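You operate a simulated robot arm through the tools that you are given. There is no shell and no other tool.

Carry out the task below with a simulated robot arm. There is one attempt and no reset: what you move stays moved.

JOB
Lay the orange coil in the cassette, shut the lid and lock it.
Fine: free the yellow catch and open the lid first; the other coil stays where it is. Where these are worked on the way, their far stop is far enough and under half their travel is too little: cassette lid, yellow catch.

It is judged by the outcome, as a careful person would: the job done as asked, and still so three seconds after it is handed in. It fails if anything else is knocked over, pushed out of place, dropped, spilled or broken. Lids that push on must go on centred and level and be pressed home; caps that screw on are set level and turned clockwise until they are tight.

ROBOT AND FRAMES
A 7-joint arm with a two-finger parallel gripper, fixed in place. Base frame: the origin is at the foot of the arm, x ahead of it, y to its left, z up; the work surface is at about z = 0.8. Units: m, degrees, N and s.
Its first joint turns from -132.0 to 132.0 degrees. Payload 3.91 kg.
The TCP is the grasp point between the finger pads, 0.03 m short of the fingertips. In the tool frame z runs along the fingers and y along their closing line. The gripper opens to 0.11 m. The fingers are 0.02 m wide and 0.01 m thick; the gripper's body (0.048 by 0.112 m) begins 0.055 m behind the TCP.
Orientation is that of the tool frame in the base frame, as a unit quaternion [x, y, z, w]. With the fingers straight down and closing along the base's y, the tool's x points along the base's -x, its y along +y and its z along -z.

CONTROLS
- The arm moves only by the tool drive_tool. Its argument "motion" is a list of rows, each a list of 7 numbers: the shift along the base's x, y, z in m, then the turn, a rotation vector about the base's x, y, z in degrees, then the finger opening in m, from 0 to 0.11. In form: [[tx, ty, tz, rx, ry, rz, claw], ...]. A call has 1 to 20 rows; each row is the pose to reach, as a shift and turn from the pose commanded when the call began. Each row takes 0.2 s and may step no farther than 0.05 m and 8.6 degrees from the row before; otherwise, or with a gripper value out of range, the whole call is refused. A pose out of reach is approached as far as the arm can. The call stops where the force on the tool passes 90 N (or 10 N more than at its start, if that is more) or the arm is blocked; 0.2 s more then pass. Each finger travels about 0.108 m/s and halts on what it meets, pressing with about 34 N; the grip force reading is that of the motor and also rises with nothing between the fingers. The clock runs only during rows and for 0.2 s after the last one: add rows that repeat a pose to give the fingers time. The reply holds the time, the measured pose of the TCP, the force on the tool along the base axes, the opening and the grip force, in the units named above and with some noise, with the torque about the TCP (base axes, N m) and any sound that the robot's microphone picked up.
- Cameras (640 x 400 px; columns grow to the right, rows downward): "scene" is fixed at [0.0507, 0.4983, 1.4005]; the picture's right is [0.33, -0.94, 0.00], its down [-0.54, -0.19, -0.82] and it looks along [0.77, 0.27, -0.57] (base axes); focal length 355 px, centre (320, 200). "wrist" rides on the gripper at [0.072, 0.017, -0.103] in the tool frame; the picture's right is [-0.23, 0.97, 0.00], its down [-0.76, -0.18, -0.62] and it looks along [-0.61, -0.14, 0.78] (tool axes); focal length 222 px, centre (320, 200). There is no depth. A picture from a camera that has moved, and an enlarged one, comes with that camera's place and axes in the base frame and with its lens.
- capture(camera): a new picture of that camera. It takes no simulated time.
- zoom(camera, box): a new picture of the part [left, top, right, bottom] of that camera's present view, enlarged. It takes no simulated time.
- close_job(): hands the job in; it is judged then, once.

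Places have to be worked out from the pictures, the camera data and where the tool is seen. Open the gripper and draw the arm clear of the work before you hand the job in, unless the task says otherwise.

The tools are called as name(argument=value, ...) on one line, values as JSON. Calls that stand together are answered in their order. drive_tool: Moves the arm, as the interface text tells. Its arguments: {"type":"object","properties":{"motion":{"type":"array"}},"required":["motion"]} The other tools are called the same way: capture (camera) takes a picture; zoom (camera, box) takes an enlarged picture of a part of a camera's view; close_job () hands the job in.

At the start:

```text
clock: 0.0
tcp_pos: [0.2708, 0.6549, 1.2145]
orientation: [0.0, 1.0, 0.0, 0.0]
wrist_force: [-0.8, 0.0, 0.5]
moment: [0.0, 0.02, -0.03]
width: 0.1096
finger_force: 0.1
```

scene: 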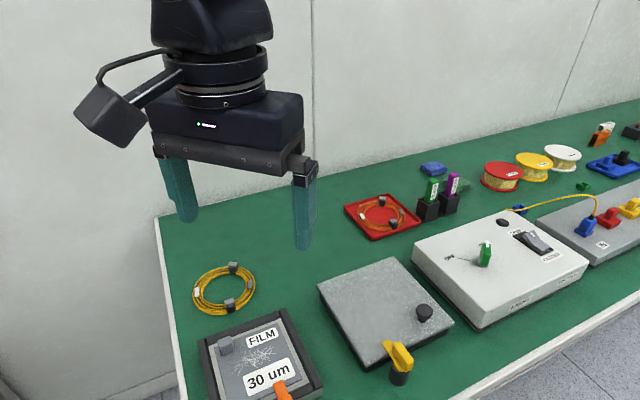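
wrist: 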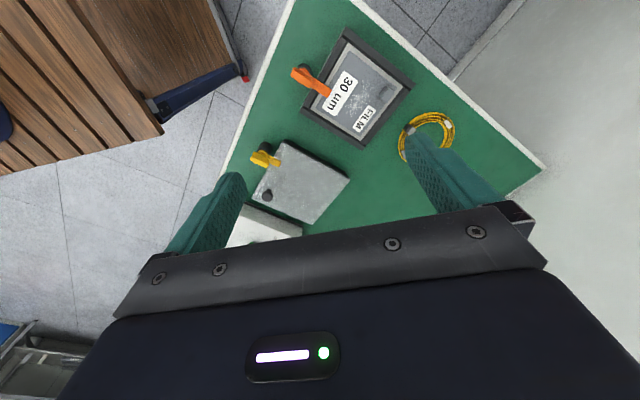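

I'll start by looking closely at the scene: the coils, the cassette with its lid and the yellow catch.

zoom(camera="scene", box=[300, 240, 480, 400])

zoom(camera="scene", box=[160, 240, 340, 400])

zoom(camera="scene", box=[330, 160, 480, 250])

zoom(camera="wrist", box=[220, 0, 480, 240])

zoom(camera="scene", box=[400, 100, 640, 330])

```text
2.50 times, centred on (390, 320) of scene
camera zoom: at [0.0507, 0.4983, 1.4005], right [0.33, -0.94, 0.0], down [-0.54, -0.19, -0.82], along [0.77, 0.27, -0.57], focal length 888 px, centre (145, -100)
```

zoom: 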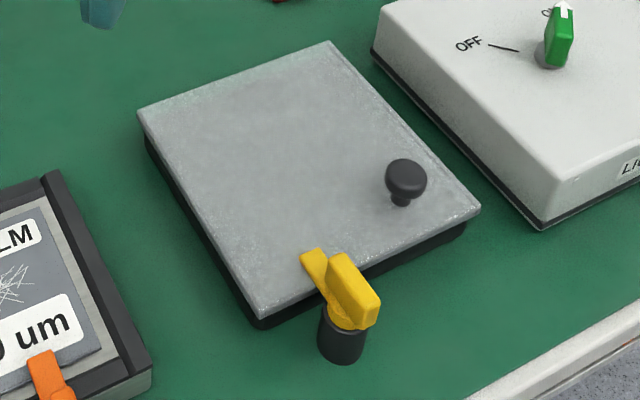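

```text
2.50 times, centred on (250, 320) of scene
camera zoom: at [0.0507, 0.4983, 1.4005], right [0.33, -0.94, 0.0], down [-0.54, -0.19, -0.82], along [0.77, 0.27, -0.57], focal length 888 px, centre (495, -100)
```

zoom: 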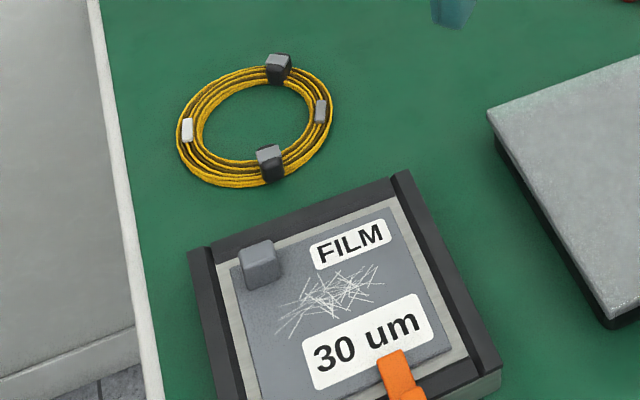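

```text
4.27 times, centred on (405, 205) of scene
camera zoom: at [0.0507, 0.4983, 1.4005], right [0.33, -0.94, 0.0], down [-0.54, -0.19, -0.82], along [0.77, 0.27, -0.57], focal length 1516 px, centre (-43, 179)
```

zoom: 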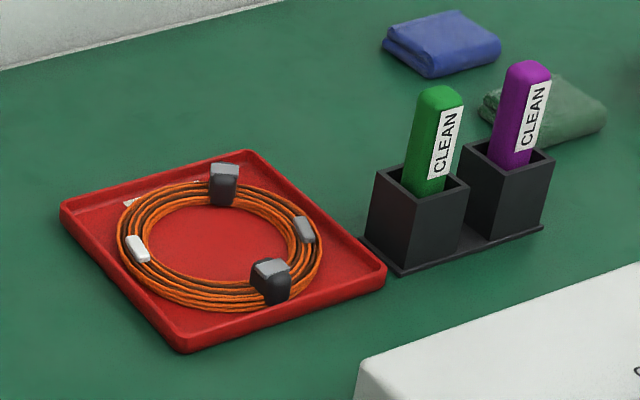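

```text
1.67 times, centred on (350, 120) of wrist
camera zoom: at [0.1987, 0.6719, 1.3181], right [0.23, 0.97, 0.0], down [0.76, -0.18, 0.62], along [0.61, -0.14, -0.78], focal length 370 px, centre (270, 333)
```

zoom: 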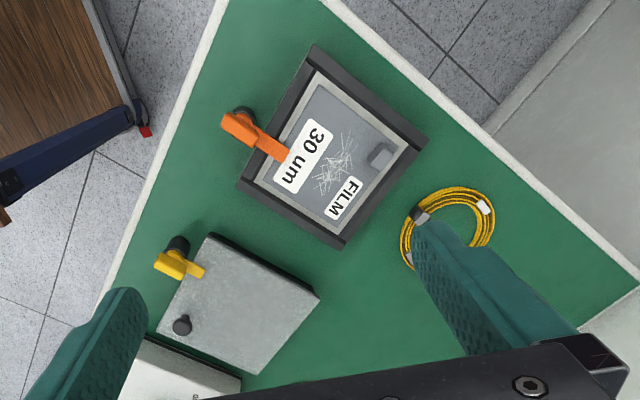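

```text
1.74 times, centred on (520, 215) of scene
camera zoom: at [0.0507, 0.4983, 1.4005], right [0.33, -0.94, 0.0], down [-0.54, -0.19, -0.82], along [0.77, 0.27, -0.57], focal length 618 px, centre (-28, 174)
```

zoom: 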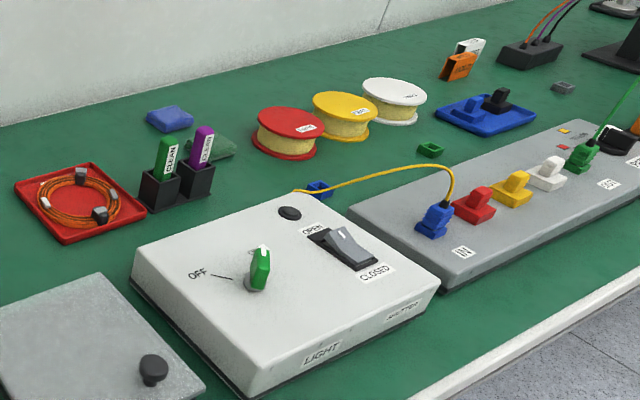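

The cassette (grey lid with black knob, about 0.19 m square) appears centred near (0.52, 0.53) and turned about 45°. The yellow catch is at its near edge around (0.39, 0.48), and the orange coil is in the red tray around (0.83, 0.60). I'll hover over the catch, turned 45°, for a closer look.

drive_tool(motion=[[0.016, -0.02, -0.015, 0, 0, 5.6, 0.11], [0.032, -0.04, -0.03, 0, 0, 11.2, 0.11], [0.048, -0.06, -0.05, 0, 0, 16.9, 0.11], [0.064, -0.082, -0.07, 0, 0, 22.5, 0.11], [0.08, -0.104, -0.09, 0, 0, 28, 0.11], [0.096, -0.125, -0.11, 0, 0, 33.7, 0.11], [0.112, -0.145, -0.125, 0, 0, 39.4, 0.11], [0.126, -0.165, -0.135, 0, 0, 45, 0.11]])

capture(camera="wrist")

capture(camera="scene")

```text
clock: 1.8
tcp_pos: [0.396, 0.4907, 1.0785]
orientation: [-0.383, 0.924, 0.0, 0.0]
wrist_force: [-1.7, 0.0, -0.4]
moment: [-0.02, 0.01, -0.02]
width: 0.11
finger_force: 0.0
```

```text
taken
camera wrist: at [0.3342, 0.4515, 1.1821], right [-0.53, 0.85, 0.0], down [0.66, 0.41, 0.62], along [0.53, 0.33, -0.78], focal length 222 px, centre (320, 200)
```

wrist: 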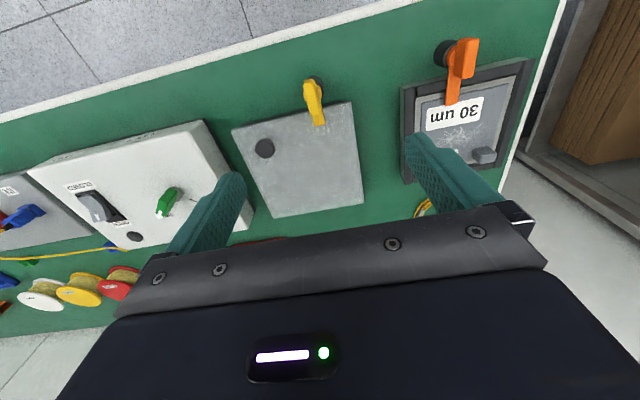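

```text
taken
```

scene: 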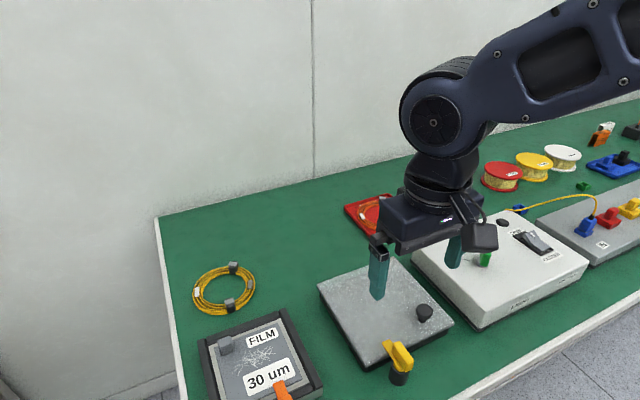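

The view is good. I'll zoom in on the catch, the knob and the lid edges.

zoom(camera="wrist", box=[220, 60, 380, 160])

zoom(camera="wrist", box=[220, 60, 400, 240])

zoom(camera="scene", box=[350, 290, 450, 400])

```text
4.00 times, centred on (300, 110) of wrist
camera zoom: at [0.3342, 0.4515, 1.1821], right [-0.53, 0.85, 0.0], down [0.66, 0.41, 0.62], along [0.53, 0.33, -0.78], focal length 888 px, centre (400, 560)
```

zoom: 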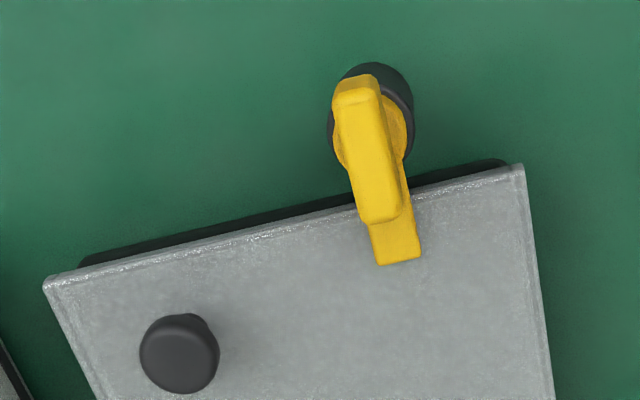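

```text
2.22 times, centred on (310, 150) of wrist
camera zoom: at [0.3342, 0.4515, 1.1821], right [-0.53, 0.85, 0.0], down [0.66, 0.41, 0.62], along [0.53, 0.33, -0.78], focal length 494 px, centre (342, 311)
```

zoom: 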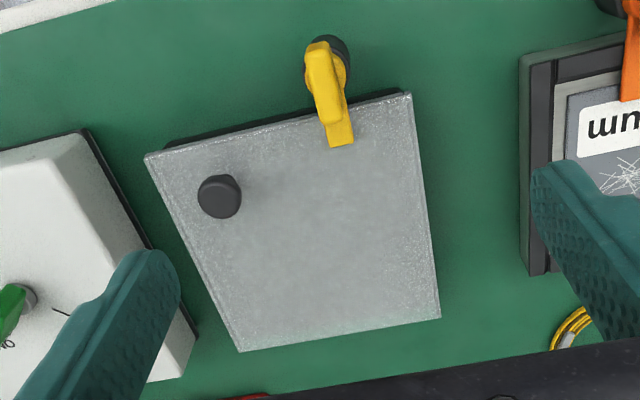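

```text
3.64 times, centred on (400, 345) of scene
camera zoom: at [0.0507, 0.4983, 1.4005], right [0.33, -0.94, 0.0], down [-0.54, -0.19, -0.82], along [0.77, 0.27, -0.57], focal length 1292 px, centre (29, -327)
```

zoom: 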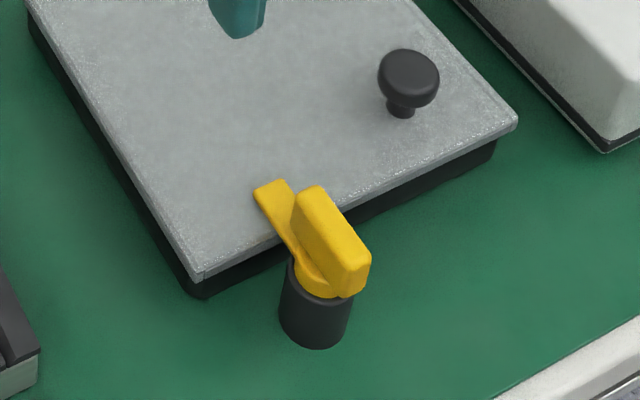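

The catch is a vertical post with a yellow fin lying radially, pivot near (0.404, 0.482). The fin top is at about z 0.877, and its tongue lies over the lid front edge at about z 0.83. I'll descend partway above it with the fingers at 0.06 and check alignment.

drive_tool(motion=[[0.003, -0.003, -0.04, 0, 0, 0, 0.09], [0.007, -0.008, -0.08, 0, 0, 0, 0.07], [0.007, -0.008, -0.12, 0, 0, 0, 0.06], [0.007, -0.008, -0.15, 0, 0, 0, 0.06]])

capture(camera="wrist")

zoom(camera="scene", box=[320, 250, 480, 400])

```text
clock: 2.8
tcp_pos: [0.4039, 0.4821, 0.9298]
orientation: [-0.382, 0.924, 0.0, 0.001]
wrist_force: [0.1, 0.1, -0.8]
moment: [-0.01, -0.01, -0.02]
width: 0.0601
finger_force: 0.0
```

```text
taken
camera wrist: at [0.3408, 0.4434, 1.0335], right [-0.53, 0.85, 0.0], down [0.66, 0.41, 0.62], along [0.53, 0.33, -0.78], focal length 222 px, centre (320, 200)
```

wrist: 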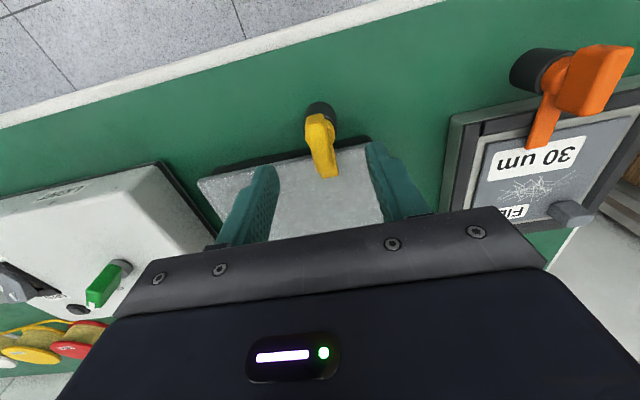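

```text
2.67 times, centred on (400, 325) of scene
camera zoom: at [0.0507, 0.4983, 1.4005], right [0.33, -0.94, 0.0], down [-0.54, -0.19, -0.82], along [0.77, 0.27, -0.57], focal length 947 px, centre (107, -133)
```

zoom: 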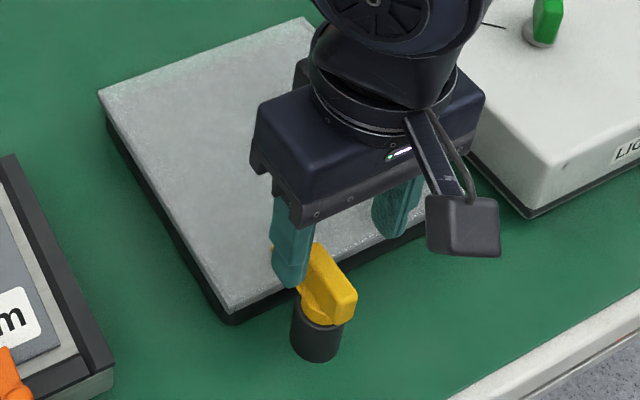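

zoom(camera="wrist", box=[240, 80, 400, 220])

```text
2.86 times, centred on (320, 150) of wrist
camera zoom: at [0.3408, 0.4434, 1.0335], right [-0.53, 0.85, 0.0], down [0.66, 0.41, 0.62], along [0.53, 0.33, -0.78], focal length 635 px, centre (320, 343)
```

zoom: 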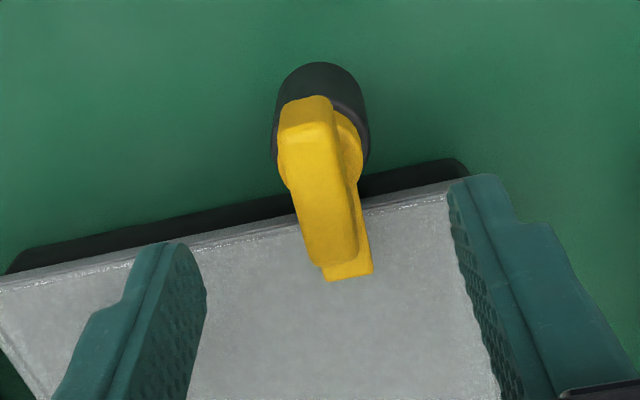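

The fin centre lines up at about (0.403, 0.483) with its direction near 42°. I'll lower so the tips stay above the disk and then close on the fin.

drive_tool(motion=[[-0.001, 0.001, -0.02, 0, 0, -1.5, 0.06], [-0.001, 0.001, -0.035, 0, 0, -3, 0.05], [-0.001, 0.001, -0.045, 0, 0, -3, 0.04], [-0.001, 0.001, -0.045, 0, 0, -3, 0.02], [-0.001, 0.001, -0.045, 0, 0, -3, 0.0], [-0.001, 0.001, -0.045, 0, 0, -3, 0.0], [-0.001, 0.001, -0.045, 0, 0, -3, 0.0]])

zoom(camera="wrist", box=[240, 80, 400, 220])

zoom(camera="scene", box=[320, 250, 480, 400])

```text
clock: 4.4
tcp_pos: [0.4022, 0.482, 0.8834]
orientation: [-0.358, 0.934, 0.0, 0.0]
wrist_force: [11.1, -15.2, -3.0]
moment: [0.3, -0.86, -0.05]
width: 0.0151
finger_force: 45.6
```

```text
2.86 times, centred on (320, 150) of wrist
camera zoom: at [0.3385, 0.4462, 0.9882], right [-0.48, 0.88, 0.0], down [0.69, 0.38, 0.62], along [0.55, 0.3, -0.78], focal length 635 px, centre (320, 343)
```

zoom: 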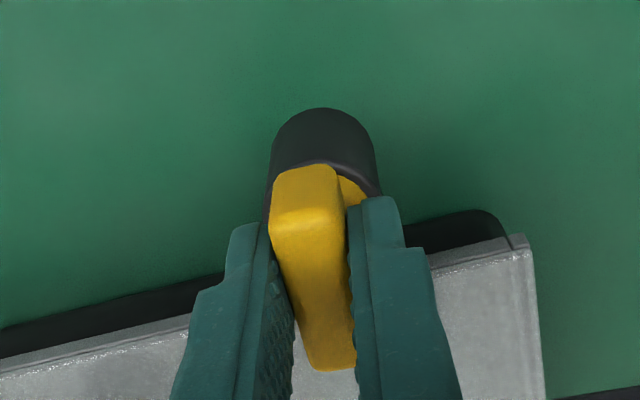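

```text
2.67 times, centred on (400, 325) of scene
camera zoom: at [0.0507, 0.4983, 1.4005], right [0.33, -0.94, 0.0], down [-0.54, -0.19, -0.82], along [0.77, 0.27, -0.57], focal length 947 px, centre (107, -133)
```

zoom: 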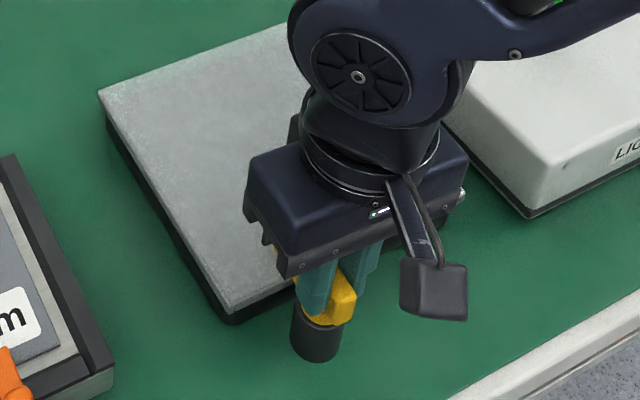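

The fin is gripped (0.015 wide) with some sideways load, so I'll shift slightly to relieve it. Then I'll try a small counter-clockwise turn and watch the moment.

drive_tool(motion=[[0.0012, -0.0013, 0, 0, 0, 0, 0.0], [0.0012, -0.0013, 0, 0, 0, 3, 0.0], [0.0012, -0.0013, 0, 0, 0, 6, 0.0], [0.0012, -0.0013, 0, 0, 0, 8, 0.0], [0.0012, -0.0013, 0, 0, 0, 8, 0.0]])

zoom(camera="wrist", box=[240, 80, 400, 220])

```text
clock: 5.6
tcp_pos: [0.4033, 0.4807, 0.8839]
orientation: [-0.424, 0.906, 0.0, -0.001]
wrist_force: [-5.1, 0.9, -14.8]
moment: [0.12, 0.0, -1.12]
width: 0.0161
finger_force: 44.6
```

```text
2.86 times, centred on (320, 150) of wrist
camera zoom: at [0.3444, 0.4371, 0.9884], right [-0.6, 0.8, 0.0], down [0.63, 0.47, 0.62], along [0.5, 0.37, -0.78], focal length 635 px, centre (320, 343)
```

zoom: 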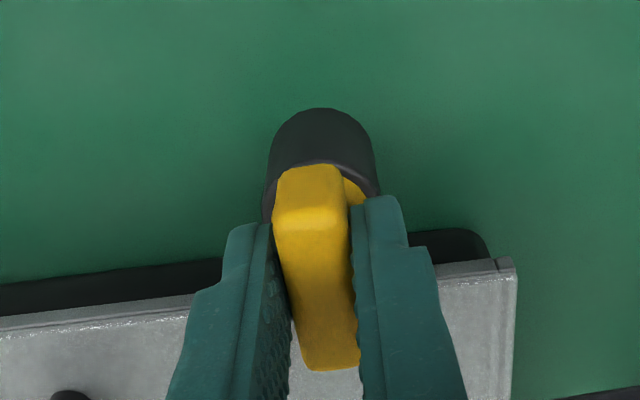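

The fin seems to have turned with the gripper, with about 1 N·m of resistance. I'll continue counter-clockwise and see whether the moment stays steady, which would mean friction, or rises, which would mean a stop.

drive_tool(motion=[[0, 0, 0, 0, 0, 3, 0.0], [0, 0, 0, 0, 0, 6, 0.0], [0, 0, 0, 0, 0, 9, 0.0], [0, 0, 0, 0, 0, 12, 0.0]])

zoom(camera="wrist", box=[240, 80, 400, 220])

zoom(camera="scene", box=[320, 250, 480, 400])

```text
clock: 6.6
tcp_pos: [0.404, 0.4809, 0.8848]
orientation: [-0.514, 0.858, 0.0, 0.001]
wrist_force: [-1.9, 8.6, 2.5]
moment: [0.11, 0.06, -1.56]
width: 0.021
finger_force: 44.7
```

```text
2.86 times, centred on (320, 150) of wrist
camera zoom: at [0.3555, 0.4262, 0.9885], right [-0.75, 0.66, 0.0], down [0.51, 0.59, 0.62], along [0.41, 0.47, -0.78], focal length 635 px, centre (320, 343)
```

zoom: 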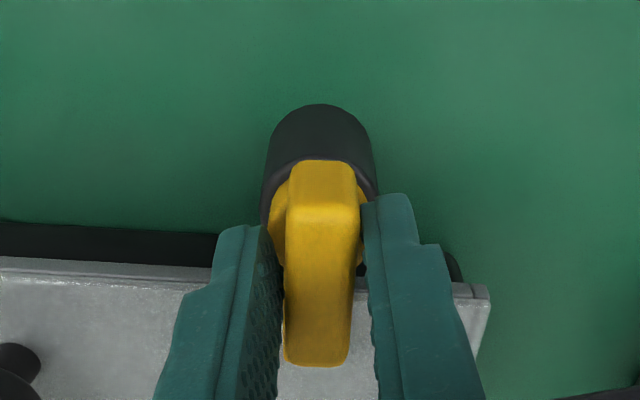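

```text
2.67 times, centred on (400, 325) of scene
camera zoom: at [0.0507, 0.4983, 1.4005], right [0.33, -0.94, 0.0], down [-0.54, -0.19, -0.82], along [0.77, 0.27, -0.57], focal length 947 px, centre (107, -133)
```

zoom: 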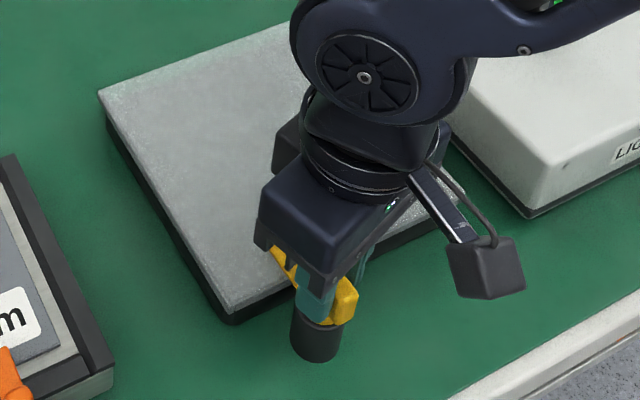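

The width rose to 0.021 and the fin now sits skewed between the fingers, so the counter-clockwise side is the stop. I'll turn back and try clockwise.

drive_tool(motion=[[0, 0, 0, 0, 0, -7, 0.0], [0, 0, 0, 0, 0, -14, 0.0], [0, 0, 0, 0, 0, -20, 0.0], [0, 0, 0, 0, 0, -26, 0.0], [0, 0, 0, 0, 0, -32, 0.0], [0, 0, 0, 0, 0, -36, 0.0]])

zoom(camera="wrist", box=[240, 80, 400, 220])

zoom(camera="scene", box=[320, 250, 480, 400])

```text
clock: 8.0
tcp_pos: [0.4017, 0.4819, 0.8844]
orientation: [-0.225, 0.974, 0.001, 0.001]
wrist_force: [-20.4, 17.2, 2.3]
moment: [-0.32, 1.32, 0.09]
width: 0.0151
finger_force: 44.5
```

```text
2.86 times, centred on (320, 150) of wrist
camera zoom: at [0.3305, 0.4659, 0.9881], right [-0.22, 0.97, 0.0], down [0.76, 0.17, 0.62], along [0.61, 0.14, -0.78], focal length 635 px, centre (320, 343)
```

zoom: 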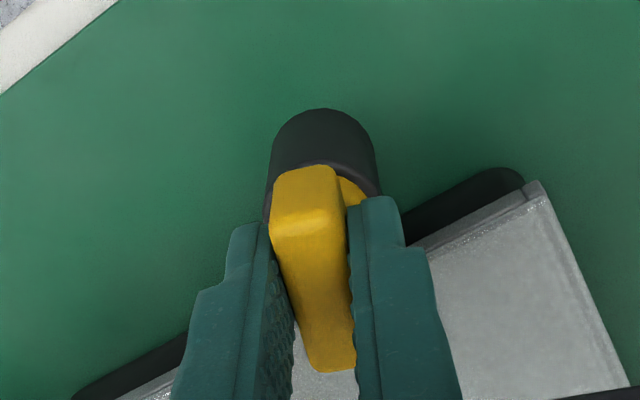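

```text
2.67 times, centred on (400, 325) of scene
camera zoom: at [0.0507, 0.4983, 1.4005], right [0.33, -0.94, 0.0], down [-0.54, -0.19, -0.82], along [0.77, 0.27, -0.57], focal length 947 px, centre (107, -133)
```

zoom: 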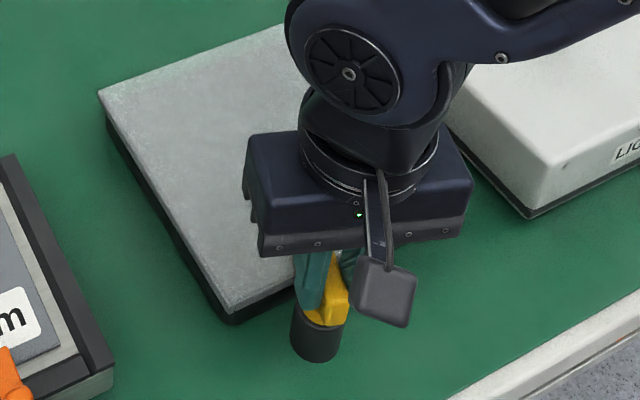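

Clockwise works: the catch has turned to about 26° with almost no resisting moment. I'll keep turning clockwise, nudging the centre to relieve the side force.

drive_tool(motion=[[-0.0012, 0.0008, 0, 0, 0, -6, 0.0], [-0.0012, 0.0008, 0, 0, 0, -12, 0.0], [-0.0012, 0.0008, 0, 0, 0, -18, 0.0], [-0.0012, 0.0008, 0, 0, 0, -24, 0.0], [-0.0012, 0.0008, 0, 0, 0, -30, 0.0]])

zoom(camera="wrist", box=[240, 80, 400, 220])

```text
clock: 9.2
tcp_pos: [0.4029, 0.4833, 0.8835]
orientation: [0.036, 0.999, 0.0, 0.0]
wrist_force: [-13.2, 33.7, -11.1]
moment: [0.36, -0.29, 0.11]
width: 0.0146
finger_force: 44.4
```

```text
2.86 times, centred on (320, 150) of wrist
camera zoom: at [0.3315, 0.5061, 0.9881], right [0.3, 0.96, 0.0], down [0.75, -0.23, 0.62], along [0.6, -0.18, -0.78], focal length 635 px, centre (320, 343)
```

zoom: 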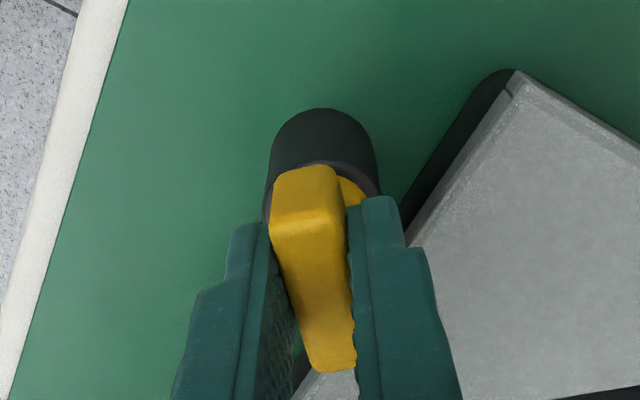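

drive_tool(motion=[[-0.0005, 0.0015, 0, 0, 0, -6, 0.0], [-0.0005, 0.0015, 0, 0, 0, -12, 0.0], [-0.0005, 0.0015, 0, 0, 0, -18, 0.0], [-0.0005, 0.0018, 0, 0, 0, -24, 0.0], [-0.0005, 0.0018, 0, 0, 0, -30, 0.0]])

zoom(camera="wrist", box=[240, 80, 400, 220])

zoom(camera="scene", box=[320, 250, 480, 400])

```text
clock: 10.4
tcp_pos: [0.4026, 0.4845, 0.8826]
orientation: [0.293, 0.956, 0.002, 0.001]
wrist_force: [9.0, 39.6, -8.6]
moment: [0.63, 0.19, 0.12]
width: 0.0148
finger_force: 44.5
```

```text
2.86 times, centred on (320, 150) of wrist
camera zoom: at [0.3526, 0.5403, 0.9882], right [0.73, 0.68, 0.0], down [0.53, -0.57, 0.62], along [0.42, -0.46, -0.78], focal length 635 px, centre (320, 343)
```

zoom: 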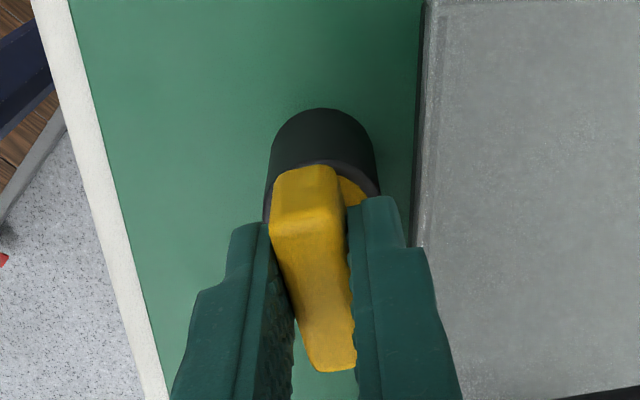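

```text
2.67 times, centred on (400, 325) of scene
camera zoom: at [0.0507, 0.4983, 1.4005], right [0.33, -0.94, 0.0], down [-0.54, -0.19, -0.82], along [0.77, 0.27, -0.57], focal length 947 px, centre (107, -133)
```

zoom: 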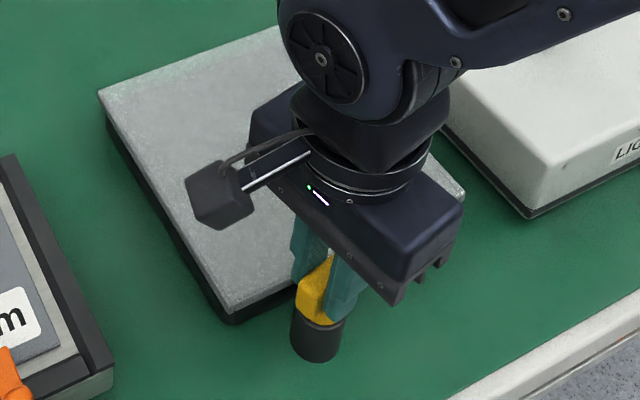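

drive_tool(motion=[[0.0005, 0.0015, 0, 0, 0, -5, 0.0], [0.0007, 0.0018, 0, 0, 0, -10, 0.0], [0.001, 0.002, 0, 0, 0, -15, 0.0]])

zoom(camera="wrist", box=[240, 80, 400, 220])

```text
clock: 11.2
tcp_pos: [0.4028, 0.4848, 0.8833]
orientation: [0.415, 0.91, 0.0, 0.0]
wrist_force: [5.2, 12.7, 7.7]
moment: [0.03, -0.63, 1.41]
width: 0.0198
finger_force: 45.0
```

```text
2.86 times, centred on (320, 150) of wrist
camera zoom: at [0.3687, 0.552, 0.9878], right [0.88, 0.47, 0.0], down [0.37, -0.69, 0.62], along [0.29, -0.55, -0.78], focal length 635 px, centre (320, 343)
```

zoom: 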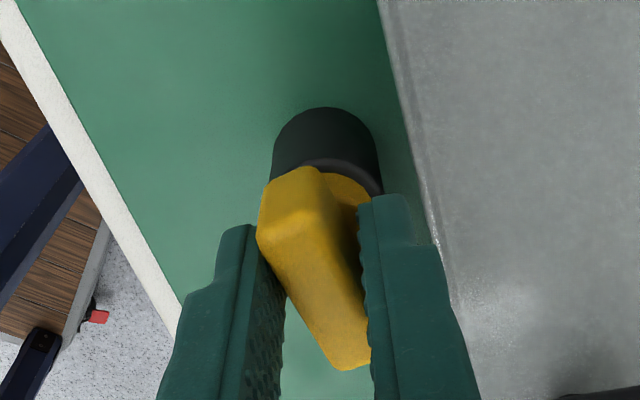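

The clockwise stop is reached (moment 1.4 N·m, the fin starting to skew), so the tongue should be fully off the lid. I'll ease back, open and lift straight up, then inspect.

drive_tool(motion=[[0, 0, 0, 0, 0, 6, 0.0], [0, 0, 0, 0, 0, 6, 0.03], [0, 0, 0, 0, 0, 6, 0.045], [0, 0, 0, 0, 0, 6, 0.045], [0, 0, 0.03, 0, 0, 6, 0.045], [0, 0, 0.07, 0, 0, 12, 0.045], [0, 0, 0.11, 0, 0, 20, 0.045], [0, 0, 0.15, 0, 0, 28, 0.045]])

capture(camera="wrist")

zoom(camera="scene", box=[320, 250, 480, 400])

```text
clock: 13.0
tcp_pos: [0.4023, 0.486, 1.0338]
orientation: [0.181, 0.984, 0.0, -0.001]
wrist_force: [0.4, 0.5, -0.1]
moment: [0.0, 0.01, -0.03]
width: 0.0451
finger_force: 0.1
```

```text
taken
camera wrist: at [0.3417, 0.5285, 1.1387], right [0.56, 0.83, 0.0], down [0.65, -0.44, 0.62], along [0.52, -0.35, -0.78], focal length 222 px, centre (320, 200)
```

wrist: 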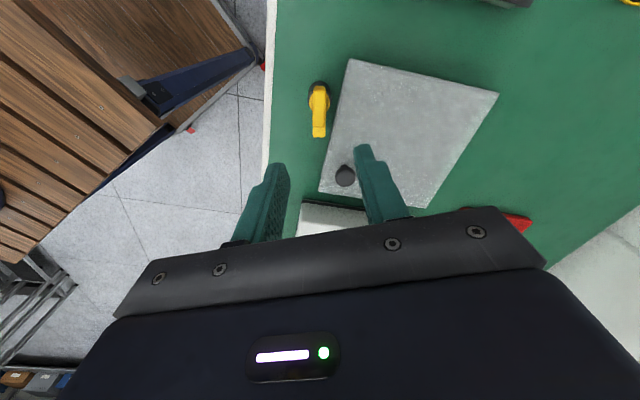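

```text
2.67 times, centred on (400, 325) of scene
camera zoom: at [0.0507, 0.4983, 1.4005], right [0.33, -0.94, 0.0], down [-0.54, -0.19, -0.82], along [0.77, 0.27, -0.57], focal length 947 px, centre (107, -133)
```

zoom: 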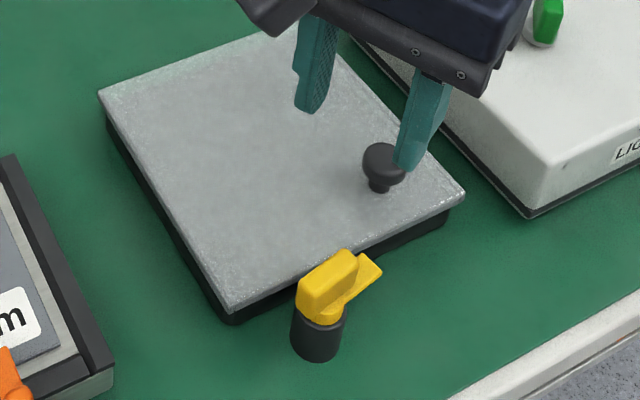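

The catch is now clear of the lid, its tongue parallel to the lid edge. Next is the lid knob, which triangulates to about (0.507, 0.459, 0.863). I'll move above it and turn so the fingers close along the hinge direction.

drive_tool(motion=[[0.01, -0.003, 0, 0, 0, 8, 0.06], [0.025, -0.007, 0, 0, 0, 16, 0.06], [0.04, -0.01, -0.01, 0, 0, 24, 0.06], [0.055, -0.014, -0.02, 0, 0, 32, 0.06], [0.07, -0.018, -0.03, 0, 0, 40, 0.06], [0.085, -0.022, -0.045, 0, 0, 48, 0.06], [0.095, -0.025, -0.06, 0, 0, 56, 0.06], [0.1045, -0.027, -0.08, 0, 0, 64, 0.06], [0.1045, -0.027, -0.083, 0, 0, 66.3, 0.06]])

capture(camera="wrist")

zoom(camera="wrist", box=[220, 80, 420, 220])

zoom(camera="scene", box=[320, 230, 500, 380])

```text
clock: 15.0
tcp_pos: [0.5062, 0.4591, 0.9511]
orientation: [-0.387, 0.922, 0.0, 0.0]
wrist_force: [-0.3, 0.2, -0.2]
moment: [0.02, 0.0, -0.02]
width: 0.0599
finger_force: 0.0
```

```text
taken
camera wrist: at [0.4449, 0.4201, 1.0555], right [-0.53, 0.85, 0.0], down [0.66, 0.42, 0.62], along [0.53, 0.33, -0.78], focal length 222 px, centre (320, 200)
```

wrist: 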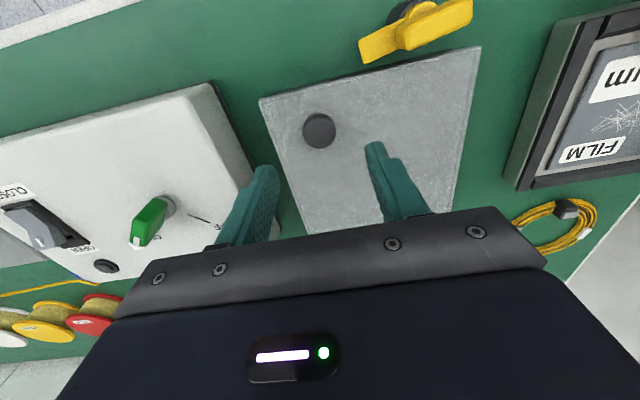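

```text
2.86 times, centred on (320, 150) of wrist
camera zoom: at [0.4449, 0.4201, 1.0555], right [-0.53, 0.85, 0.0], down [0.66, 0.42, 0.62], along [0.53, 0.33, -0.78], focal length 635 px, centre (320, 343)
```

zoom: 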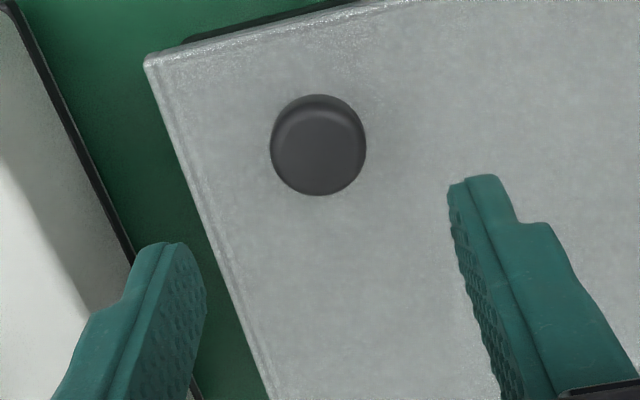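

```text
2.67 times, centred on (410, 305) of scene
camera zoom: at [0.0507, 0.4983, 1.4005], right [0.33, -0.94, 0.0], down [-0.54, -0.19, -0.82], along [0.77, 0.27, -0.57], focal length 947 px, centre (80, -80)
```

zoom: 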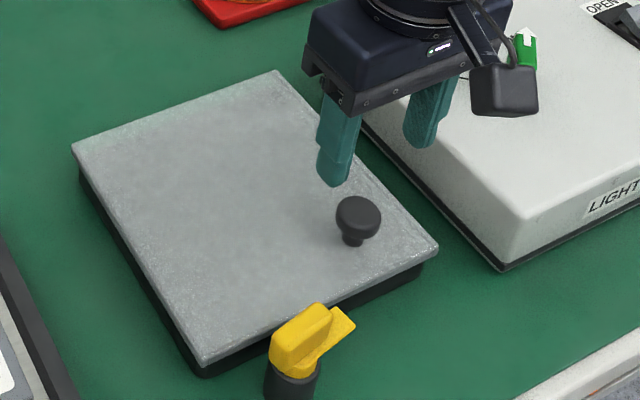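

The knob head is centred directly below the TCP. I'll descend to z 0.872, leaving the fingertips about 14 mm above the lid, and close on it.

drive_tool(motion=[[0, 0, -0.03, 0, 0, 0, 0.06], [0, 0, -0.06, 0, 0, 0, 0.055], [0, 0, -0.078, 0, 0, 0, 0.05], [0, 0, -0.078, 0, 0, 0, 0.03], [0, 0, -0.078, 0, 0, 0, 0.01], [0, 0, -0.078, 0, 0, 0, 0.0], [0, 0, -0.078, 0, 0, 0, 0.0]])

zoom(camera="wrist", box=[220, 80, 420, 220])

zoom(camera="scene", box=[320, 230, 500, 380])

```text
clock: 16.6
tcp_pos: [0.5075, 0.459, 0.8739]
orientation: [-0.385, 0.923, 0.001, 0.0]
wrist_force: [7.7, -8.8, -2.1]
moment: [-0.31, 0.01, -0.03]
width: 0.0292
finger_force: 45.2
```

```text
2.86 times, centred on (320, 150) of wrist
camera zoom: at [0.4452, 0.4194, 0.9777], right [-0.53, 0.85, 0.0], down [0.66, 0.42, 0.62], along [0.53, 0.33, -0.78], focal length 635 px, centre (320, 343)
```

zoom: 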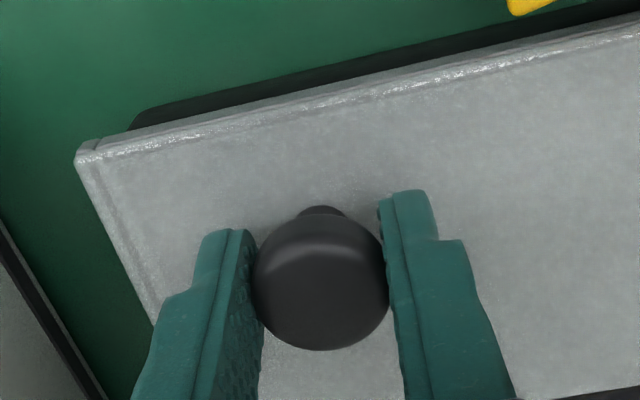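

```text
2.67 times, centred on (410, 305) of scene
camera zoom: at [0.0507, 0.4983, 1.4005], right [0.33, -0.94, 0.0], down [-0.54, -0.19, -0.82], along [0.77, 0.27, -0.57], focal length 947 px, centre (80, -80)
```

zoom: 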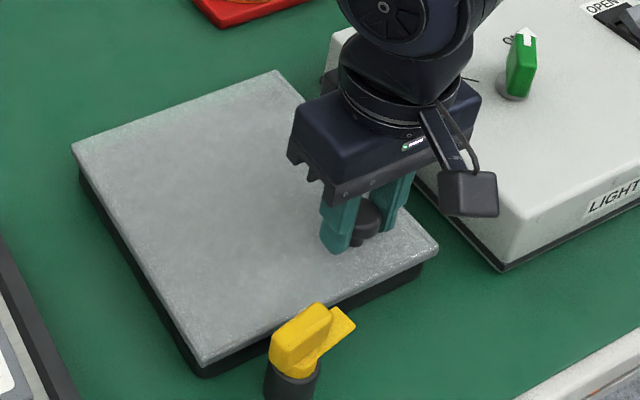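

The knob is held (0.029 wide). I'll lift it along an arc about the assumed far-edge hinge, about 15° first, to confirm that the lid follows.

drive_tool(motion=[[0.0025, 0.0025, 0.0145, 0, 0, 0, 0.0], [0.0067, 0.0068, 0.0285, 0, 0, 0, 0.0], [0.0115, 0.0117, 0.042, 0, 0, 0, 0.0]])

zoom(camera="scene", box=[320, 200, 500, 380])

```text
clock: 17.4
tcp_pos: [0.5185, 0.469, 0.9147]
orientation: [-0.384, 0.923, -0.001, -0.001]
wrist_force: [6.0, -28.3, -1.0]
moment: [-1.27, 0.62, 0.0]
width: 0.029
finger_force: 44.7
```

```text
2.22 times, centred on (410, 290) of scene
camera zoom: at [0.0507, 0.4983, 1.4005], right [0.33, -0.94, 0.0], down [-0.54, -0.19, -0.82], along [0.77, 0.27, -0.57], focal length 789 px, centre (120, 0)
```

zoom: 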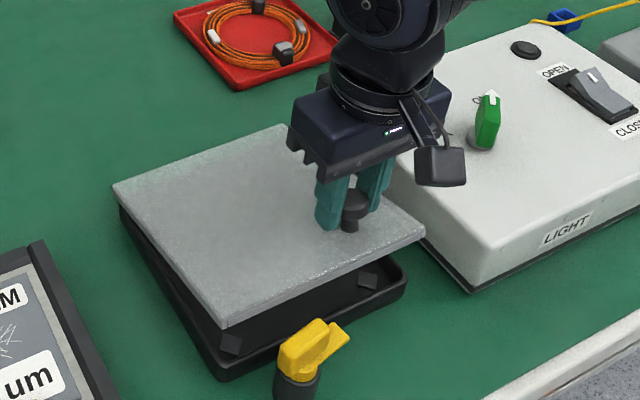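

The lid is swinging up on its far-edge hinge, and the friction at the knob tries to tilt the tool with it. I'll continue the arc to about 40° while tilting the tool along, with a small sideways correction for the side load.

drive_tool(motion=[[0.0065, 0.0052, 0.0128, -4.98, 4.91, 0, 0.0], [0.0145, 0.0118, 0.0247, -9.97, 9.83, 0, 0.0], [0.0222, 0.0197, 0.0357, -14.24, 14.04, 0, 0.0], [0.0306, 0.0282, 0.0458, -17.8, 17.55, 0, 0.0], [0.0395, 0.0373, 0.0547, -21.36, 21.06, 0, 0.0]])

zoom(camera="scene", box=[320, 200, 500, 380])

capture(camera="wrist")

```text
clock: 18.6
tcp_pos: [0.5562, 0.5079, 0.9705]
orientation: [-0.373, 0.891, -0.101, -0.239]
wrist_force: [-11.6, -13.3, 16.8]
moment: [-0.53, 0.54, 0.01]
width: 0.029
finger_force: 44.2
```

```text
2.22 times, centred on (410, 290) of scene
camera zoom: at [0.0507, 0.4983, 1.4005], right [0.33, -0.94, 0.0], down [-0.54, -0.19, -0.82], along [0.77, 0.27, -0.57], focal length 789 px, centre (120, 0)
```

zoom: 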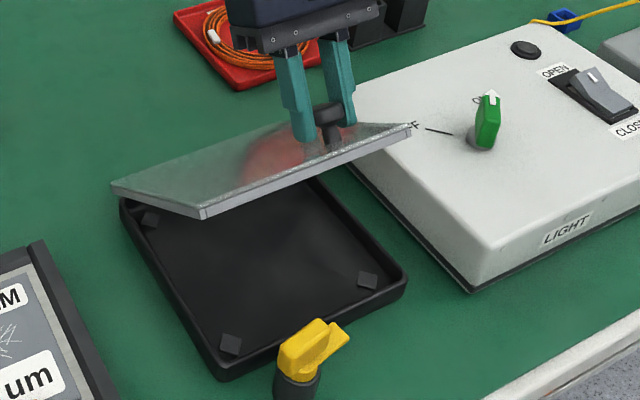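

```text
taken
camera wrist: at [0.5378, 0.5125, 1.0969], right [-0.56, 0.82, -0.11], down [0.81, 0.57, 0.16], along [0.19, 0.0, -0.98], focal length 222 px, centre (320, 200)
```

wrist: 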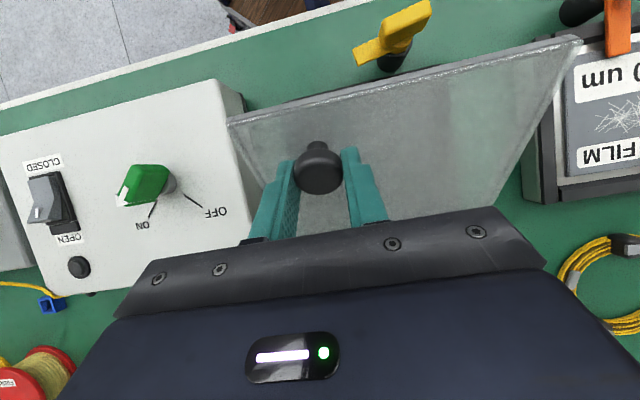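

The lid is about 40° open and the black interior with corner pads is visible. I'll continue the arc to about 70° with a slight outward radius correction.

drive_tool(motion=[[0.0086, 0.0087, 0.0097, -2.85, 2.81, 0, 0.0], [0.0184, 0.0187, 0.0166, -5.7, 5.62, 0, 0.0], [0.0286, 0.029, 0.0224, -7.83, 7.72, 0, 0.0], [0.039, 0.0395, 0.0267, -9.97, 9.83, 0, 0.0], [0.0496, 0.0503, 0.0301, -11.39, 11.23, 0, 0.0], [0.0604, 0.0613, 0.0322, -12.8, 12.6, 0, 0.0]])

capture(camera="scene")

capture(camera="wrist")

```text
clock: 20.0
tcp_pos: [0.619, 0.5689, 1.003]
orientation: [-0.352, 0.843, -0.157, -0.374]
wrist_force: [-16.9, 8.1, 12.7]
moment: [-0.4, 0.64, -0.29]
width: 0.0289
finger_force: 45.6
```

```text
taken
```

scene: 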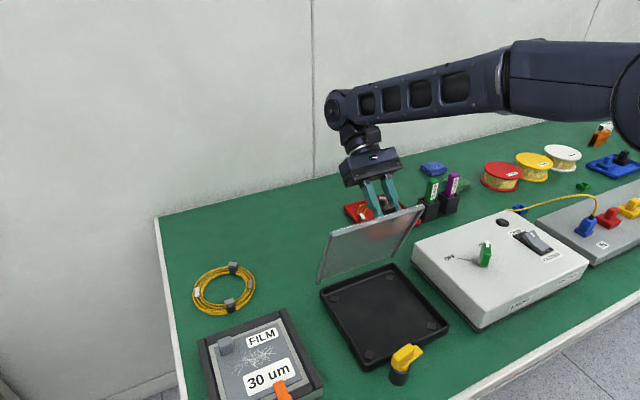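

```text
taken
camera wrist: at [0.627, 0.6023, 1.1269], right [-0.59, 0.79, -0.17], down [0.81, 0.57, -0.15], along [-0.02, -0.22, -0.97], focal length 222 px, centre (320, 200)
```

wrist: 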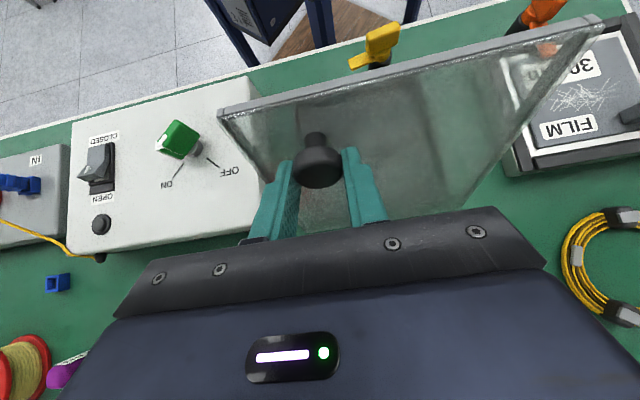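

The lid is about 70° open and following well. I'll continue the arc to about 90° with a small sideways correction.

drive_tool(motion=[[0.01, 0.0121, 0.0007, -1.42, 1.4, 0, 0.0], [0.0208, 0.0231, 0.0, -2.85, 2.81, 0, 0.0], [0.0316, 0.0341, -0.002, -4.27, 4.21, 0, 0.0], [0.0423, 0.0449, -0.0053, -5.7, 5.62, 0, 0.0]])

zoom(camera="scene", box=[260, 120, 480, 400])

capture(camera="wrist")

```text
clock: 21.0
tcp_pos: [0.6166, 0.5697, 1.0024]
orientation: [-0.352, 0.843, -0.157, -0.374]
wrist_force: [-14.0, 16.3, 22.5]
moment: [0.56, -0.24, -0.35]
width: 0.0291
finger_force: 45.3
out of reach, approached as far as the arm can: row 1, 2, 3, 4
```

```text
1.43 times, centred on (370, 260) of scene
camera zoom: at [0.0507, 0.4983, 1.4005], right [0.33, -0.94, 0.0], down [-0.54, -0.19, -0.82], along [0.77, 0.27, -0.57], focal length 508 px, centre (249, 114)
```

zoom: 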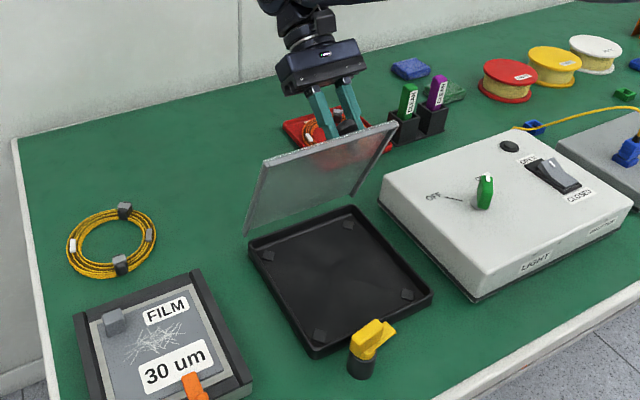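

```text
taken
camera wrist: at [0.6268, 0.602, 1.1268], right [-0.59, 0.79, -0.17], down [0.81, 0.57, -0.15], along [-0.02, -0.22, -0.97], focal length 222 px, centre (320, 200)
```

wrist: 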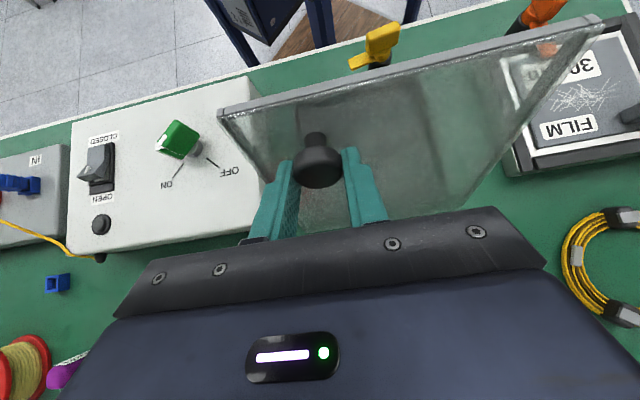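

That was out of reach with this much tilt. The arm stayed at about 70°. I'll tilt the tool back towards vertical in place first, to regain reach, and check where the commanded pose stands.

drive_tool(motion=[[-0.0008, -0.0008, 0.0012, 5.7, -5.62, 0, 0.0]])

```text
clock: 21.4
tcp_pos: [0.6175, 0.5679, 1.0009]
orientation: [-0.361, 0.868, -0.132, -0.315]
wrist_force: [-18.7, 12.3, 0.3]
moment: [-0.43, 0.71, -0.38]
width: 0.0292
finger_force: 44.7
```

The commanded pose stayed on the arc, with the tool tilt now 40°. I'll continue the arc to 90° while bringing the tool further towards vertical.

drive_tool(motion=[[0.0092, 0.0114, 0.0015, 2.85, -2.81, 0, 0.0], [0.0194, 0.0217, 0.0016, 5.7, -5.62, 0, 0.0], [0.0296, 0.032, 0.0004, 8.54, -8.42, 0, 0.0], [0.0398, 0.0424, -0.0023, 10.68, -10.53, 0, 0.0]])

zoom(camera="scene", box=[260, 120, 480, 400])

capture(camera="wrist")

```text
clock: 22.4
tcp_pos: [0.6561, 0.6071, 1.0019]
orientation: [-0.376, 0.901, -0.084, -0.199]
wrist_force: [-0.6, 0.4, 0.8]
moment: [0.0, -0.02, 0.01]
width: 0.0
finger_force: 37.4
```

```text
1.43 times, centred on (370, 260) of scene
camera zoom: at [0.0507, 0.4983, 1.4005], right [0.33, -0.94, 0.0], down [-0.54, -0.19, -0.82], along [0.77, 0.27, -0.57], focal length 508 px, centre (249, 114)
```

zoom: 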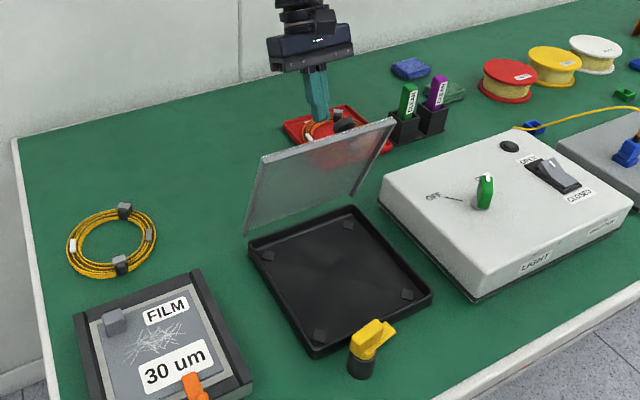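

```text
taken
camera wrist: at [0.6299, 0.6052, 1.1265], right [-0.55, 0.83, -0.1], down [0.8, 0.55, 0.25], along [0.26, 0.06, -0.96], focal length 222 px, centre (320, 200)
```

wrist: 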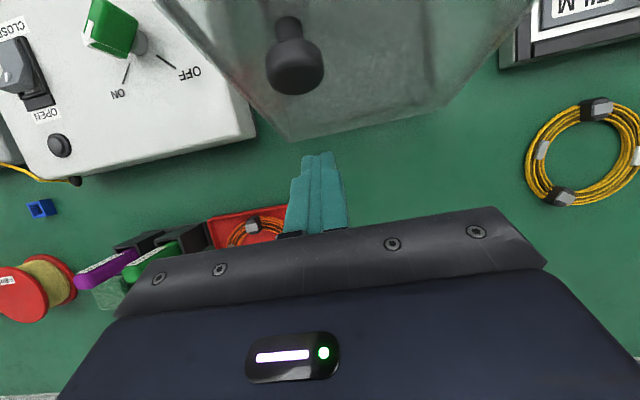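

The grip slid off the knob, but the lid stays up at roughly 75°. I'll raise the tool, straighten it, pass over the lid to its inner (robot) side and get ready to push it to its far stop.

drive_tool(motion=[[0, 0, 0.03, 4.45, -4.39, 0, 0.0], [0, 0, 0.06, 8.9, -8.78, 0, 0.0], [0, 0, 0.09, 13.35, -13.16, 0, 0.0], [0, 0, 0.11, 17.8, -17.55, 0, 0.0], [-0.03, -0.02, 0.11, 17.8, -17.55, 0, 0.0], [-0.06, -0.04, 0.11, 17.8, -17.55, 0, 0.0], [-0.095, -0.064, 0.11, 17.8, -17.55, 0, 0.0], [-0.13, -0.088, 0.11, 17.8, -17.55, 0, 0.0], [-0.16, -0.108, 0.11, 17.8, -17.55, 0, 0.0]])

capture(camera="scene")

capture(camera="wrist")

```text
clock: 24.4
tcp_pos: [0.4967, 0.5009, 1.1123]
orientation: [-0.384, 0.923, 0.001, 0.0]
wrist_force: [0.6, 0.5, 0.1]
moment: [0.02, 0.03, 0.0]
width: 0.0
finger_force: 37.9
```

```text
taken
```

scene: 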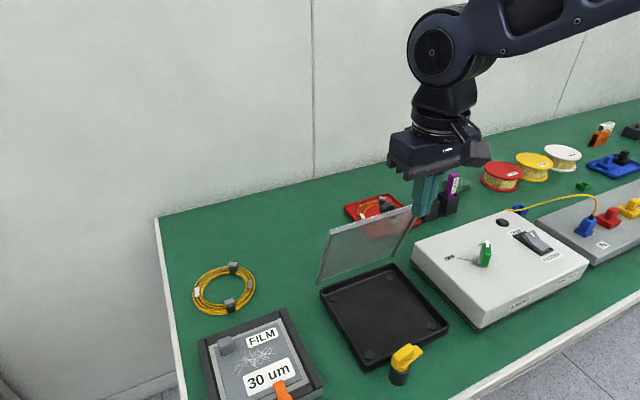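

```text
taken
camera wrist: at [0.4348, 0.4621, 1.2163], right [-0.53, 0.85, 0.0], down [0.66, 0.42, 0.62], along [0.53, 0.33, -0.78], focal length 222 px, centre (320, 200)
```

wrist: 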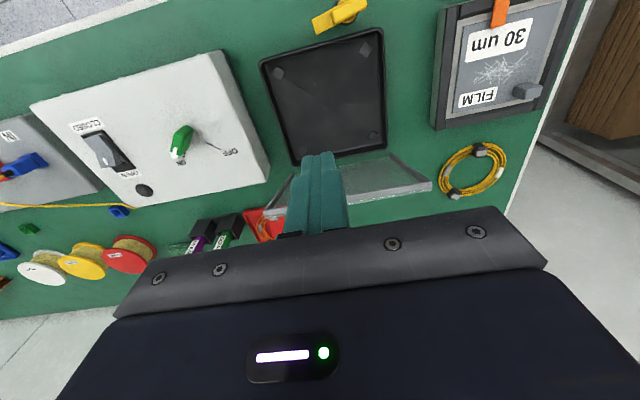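

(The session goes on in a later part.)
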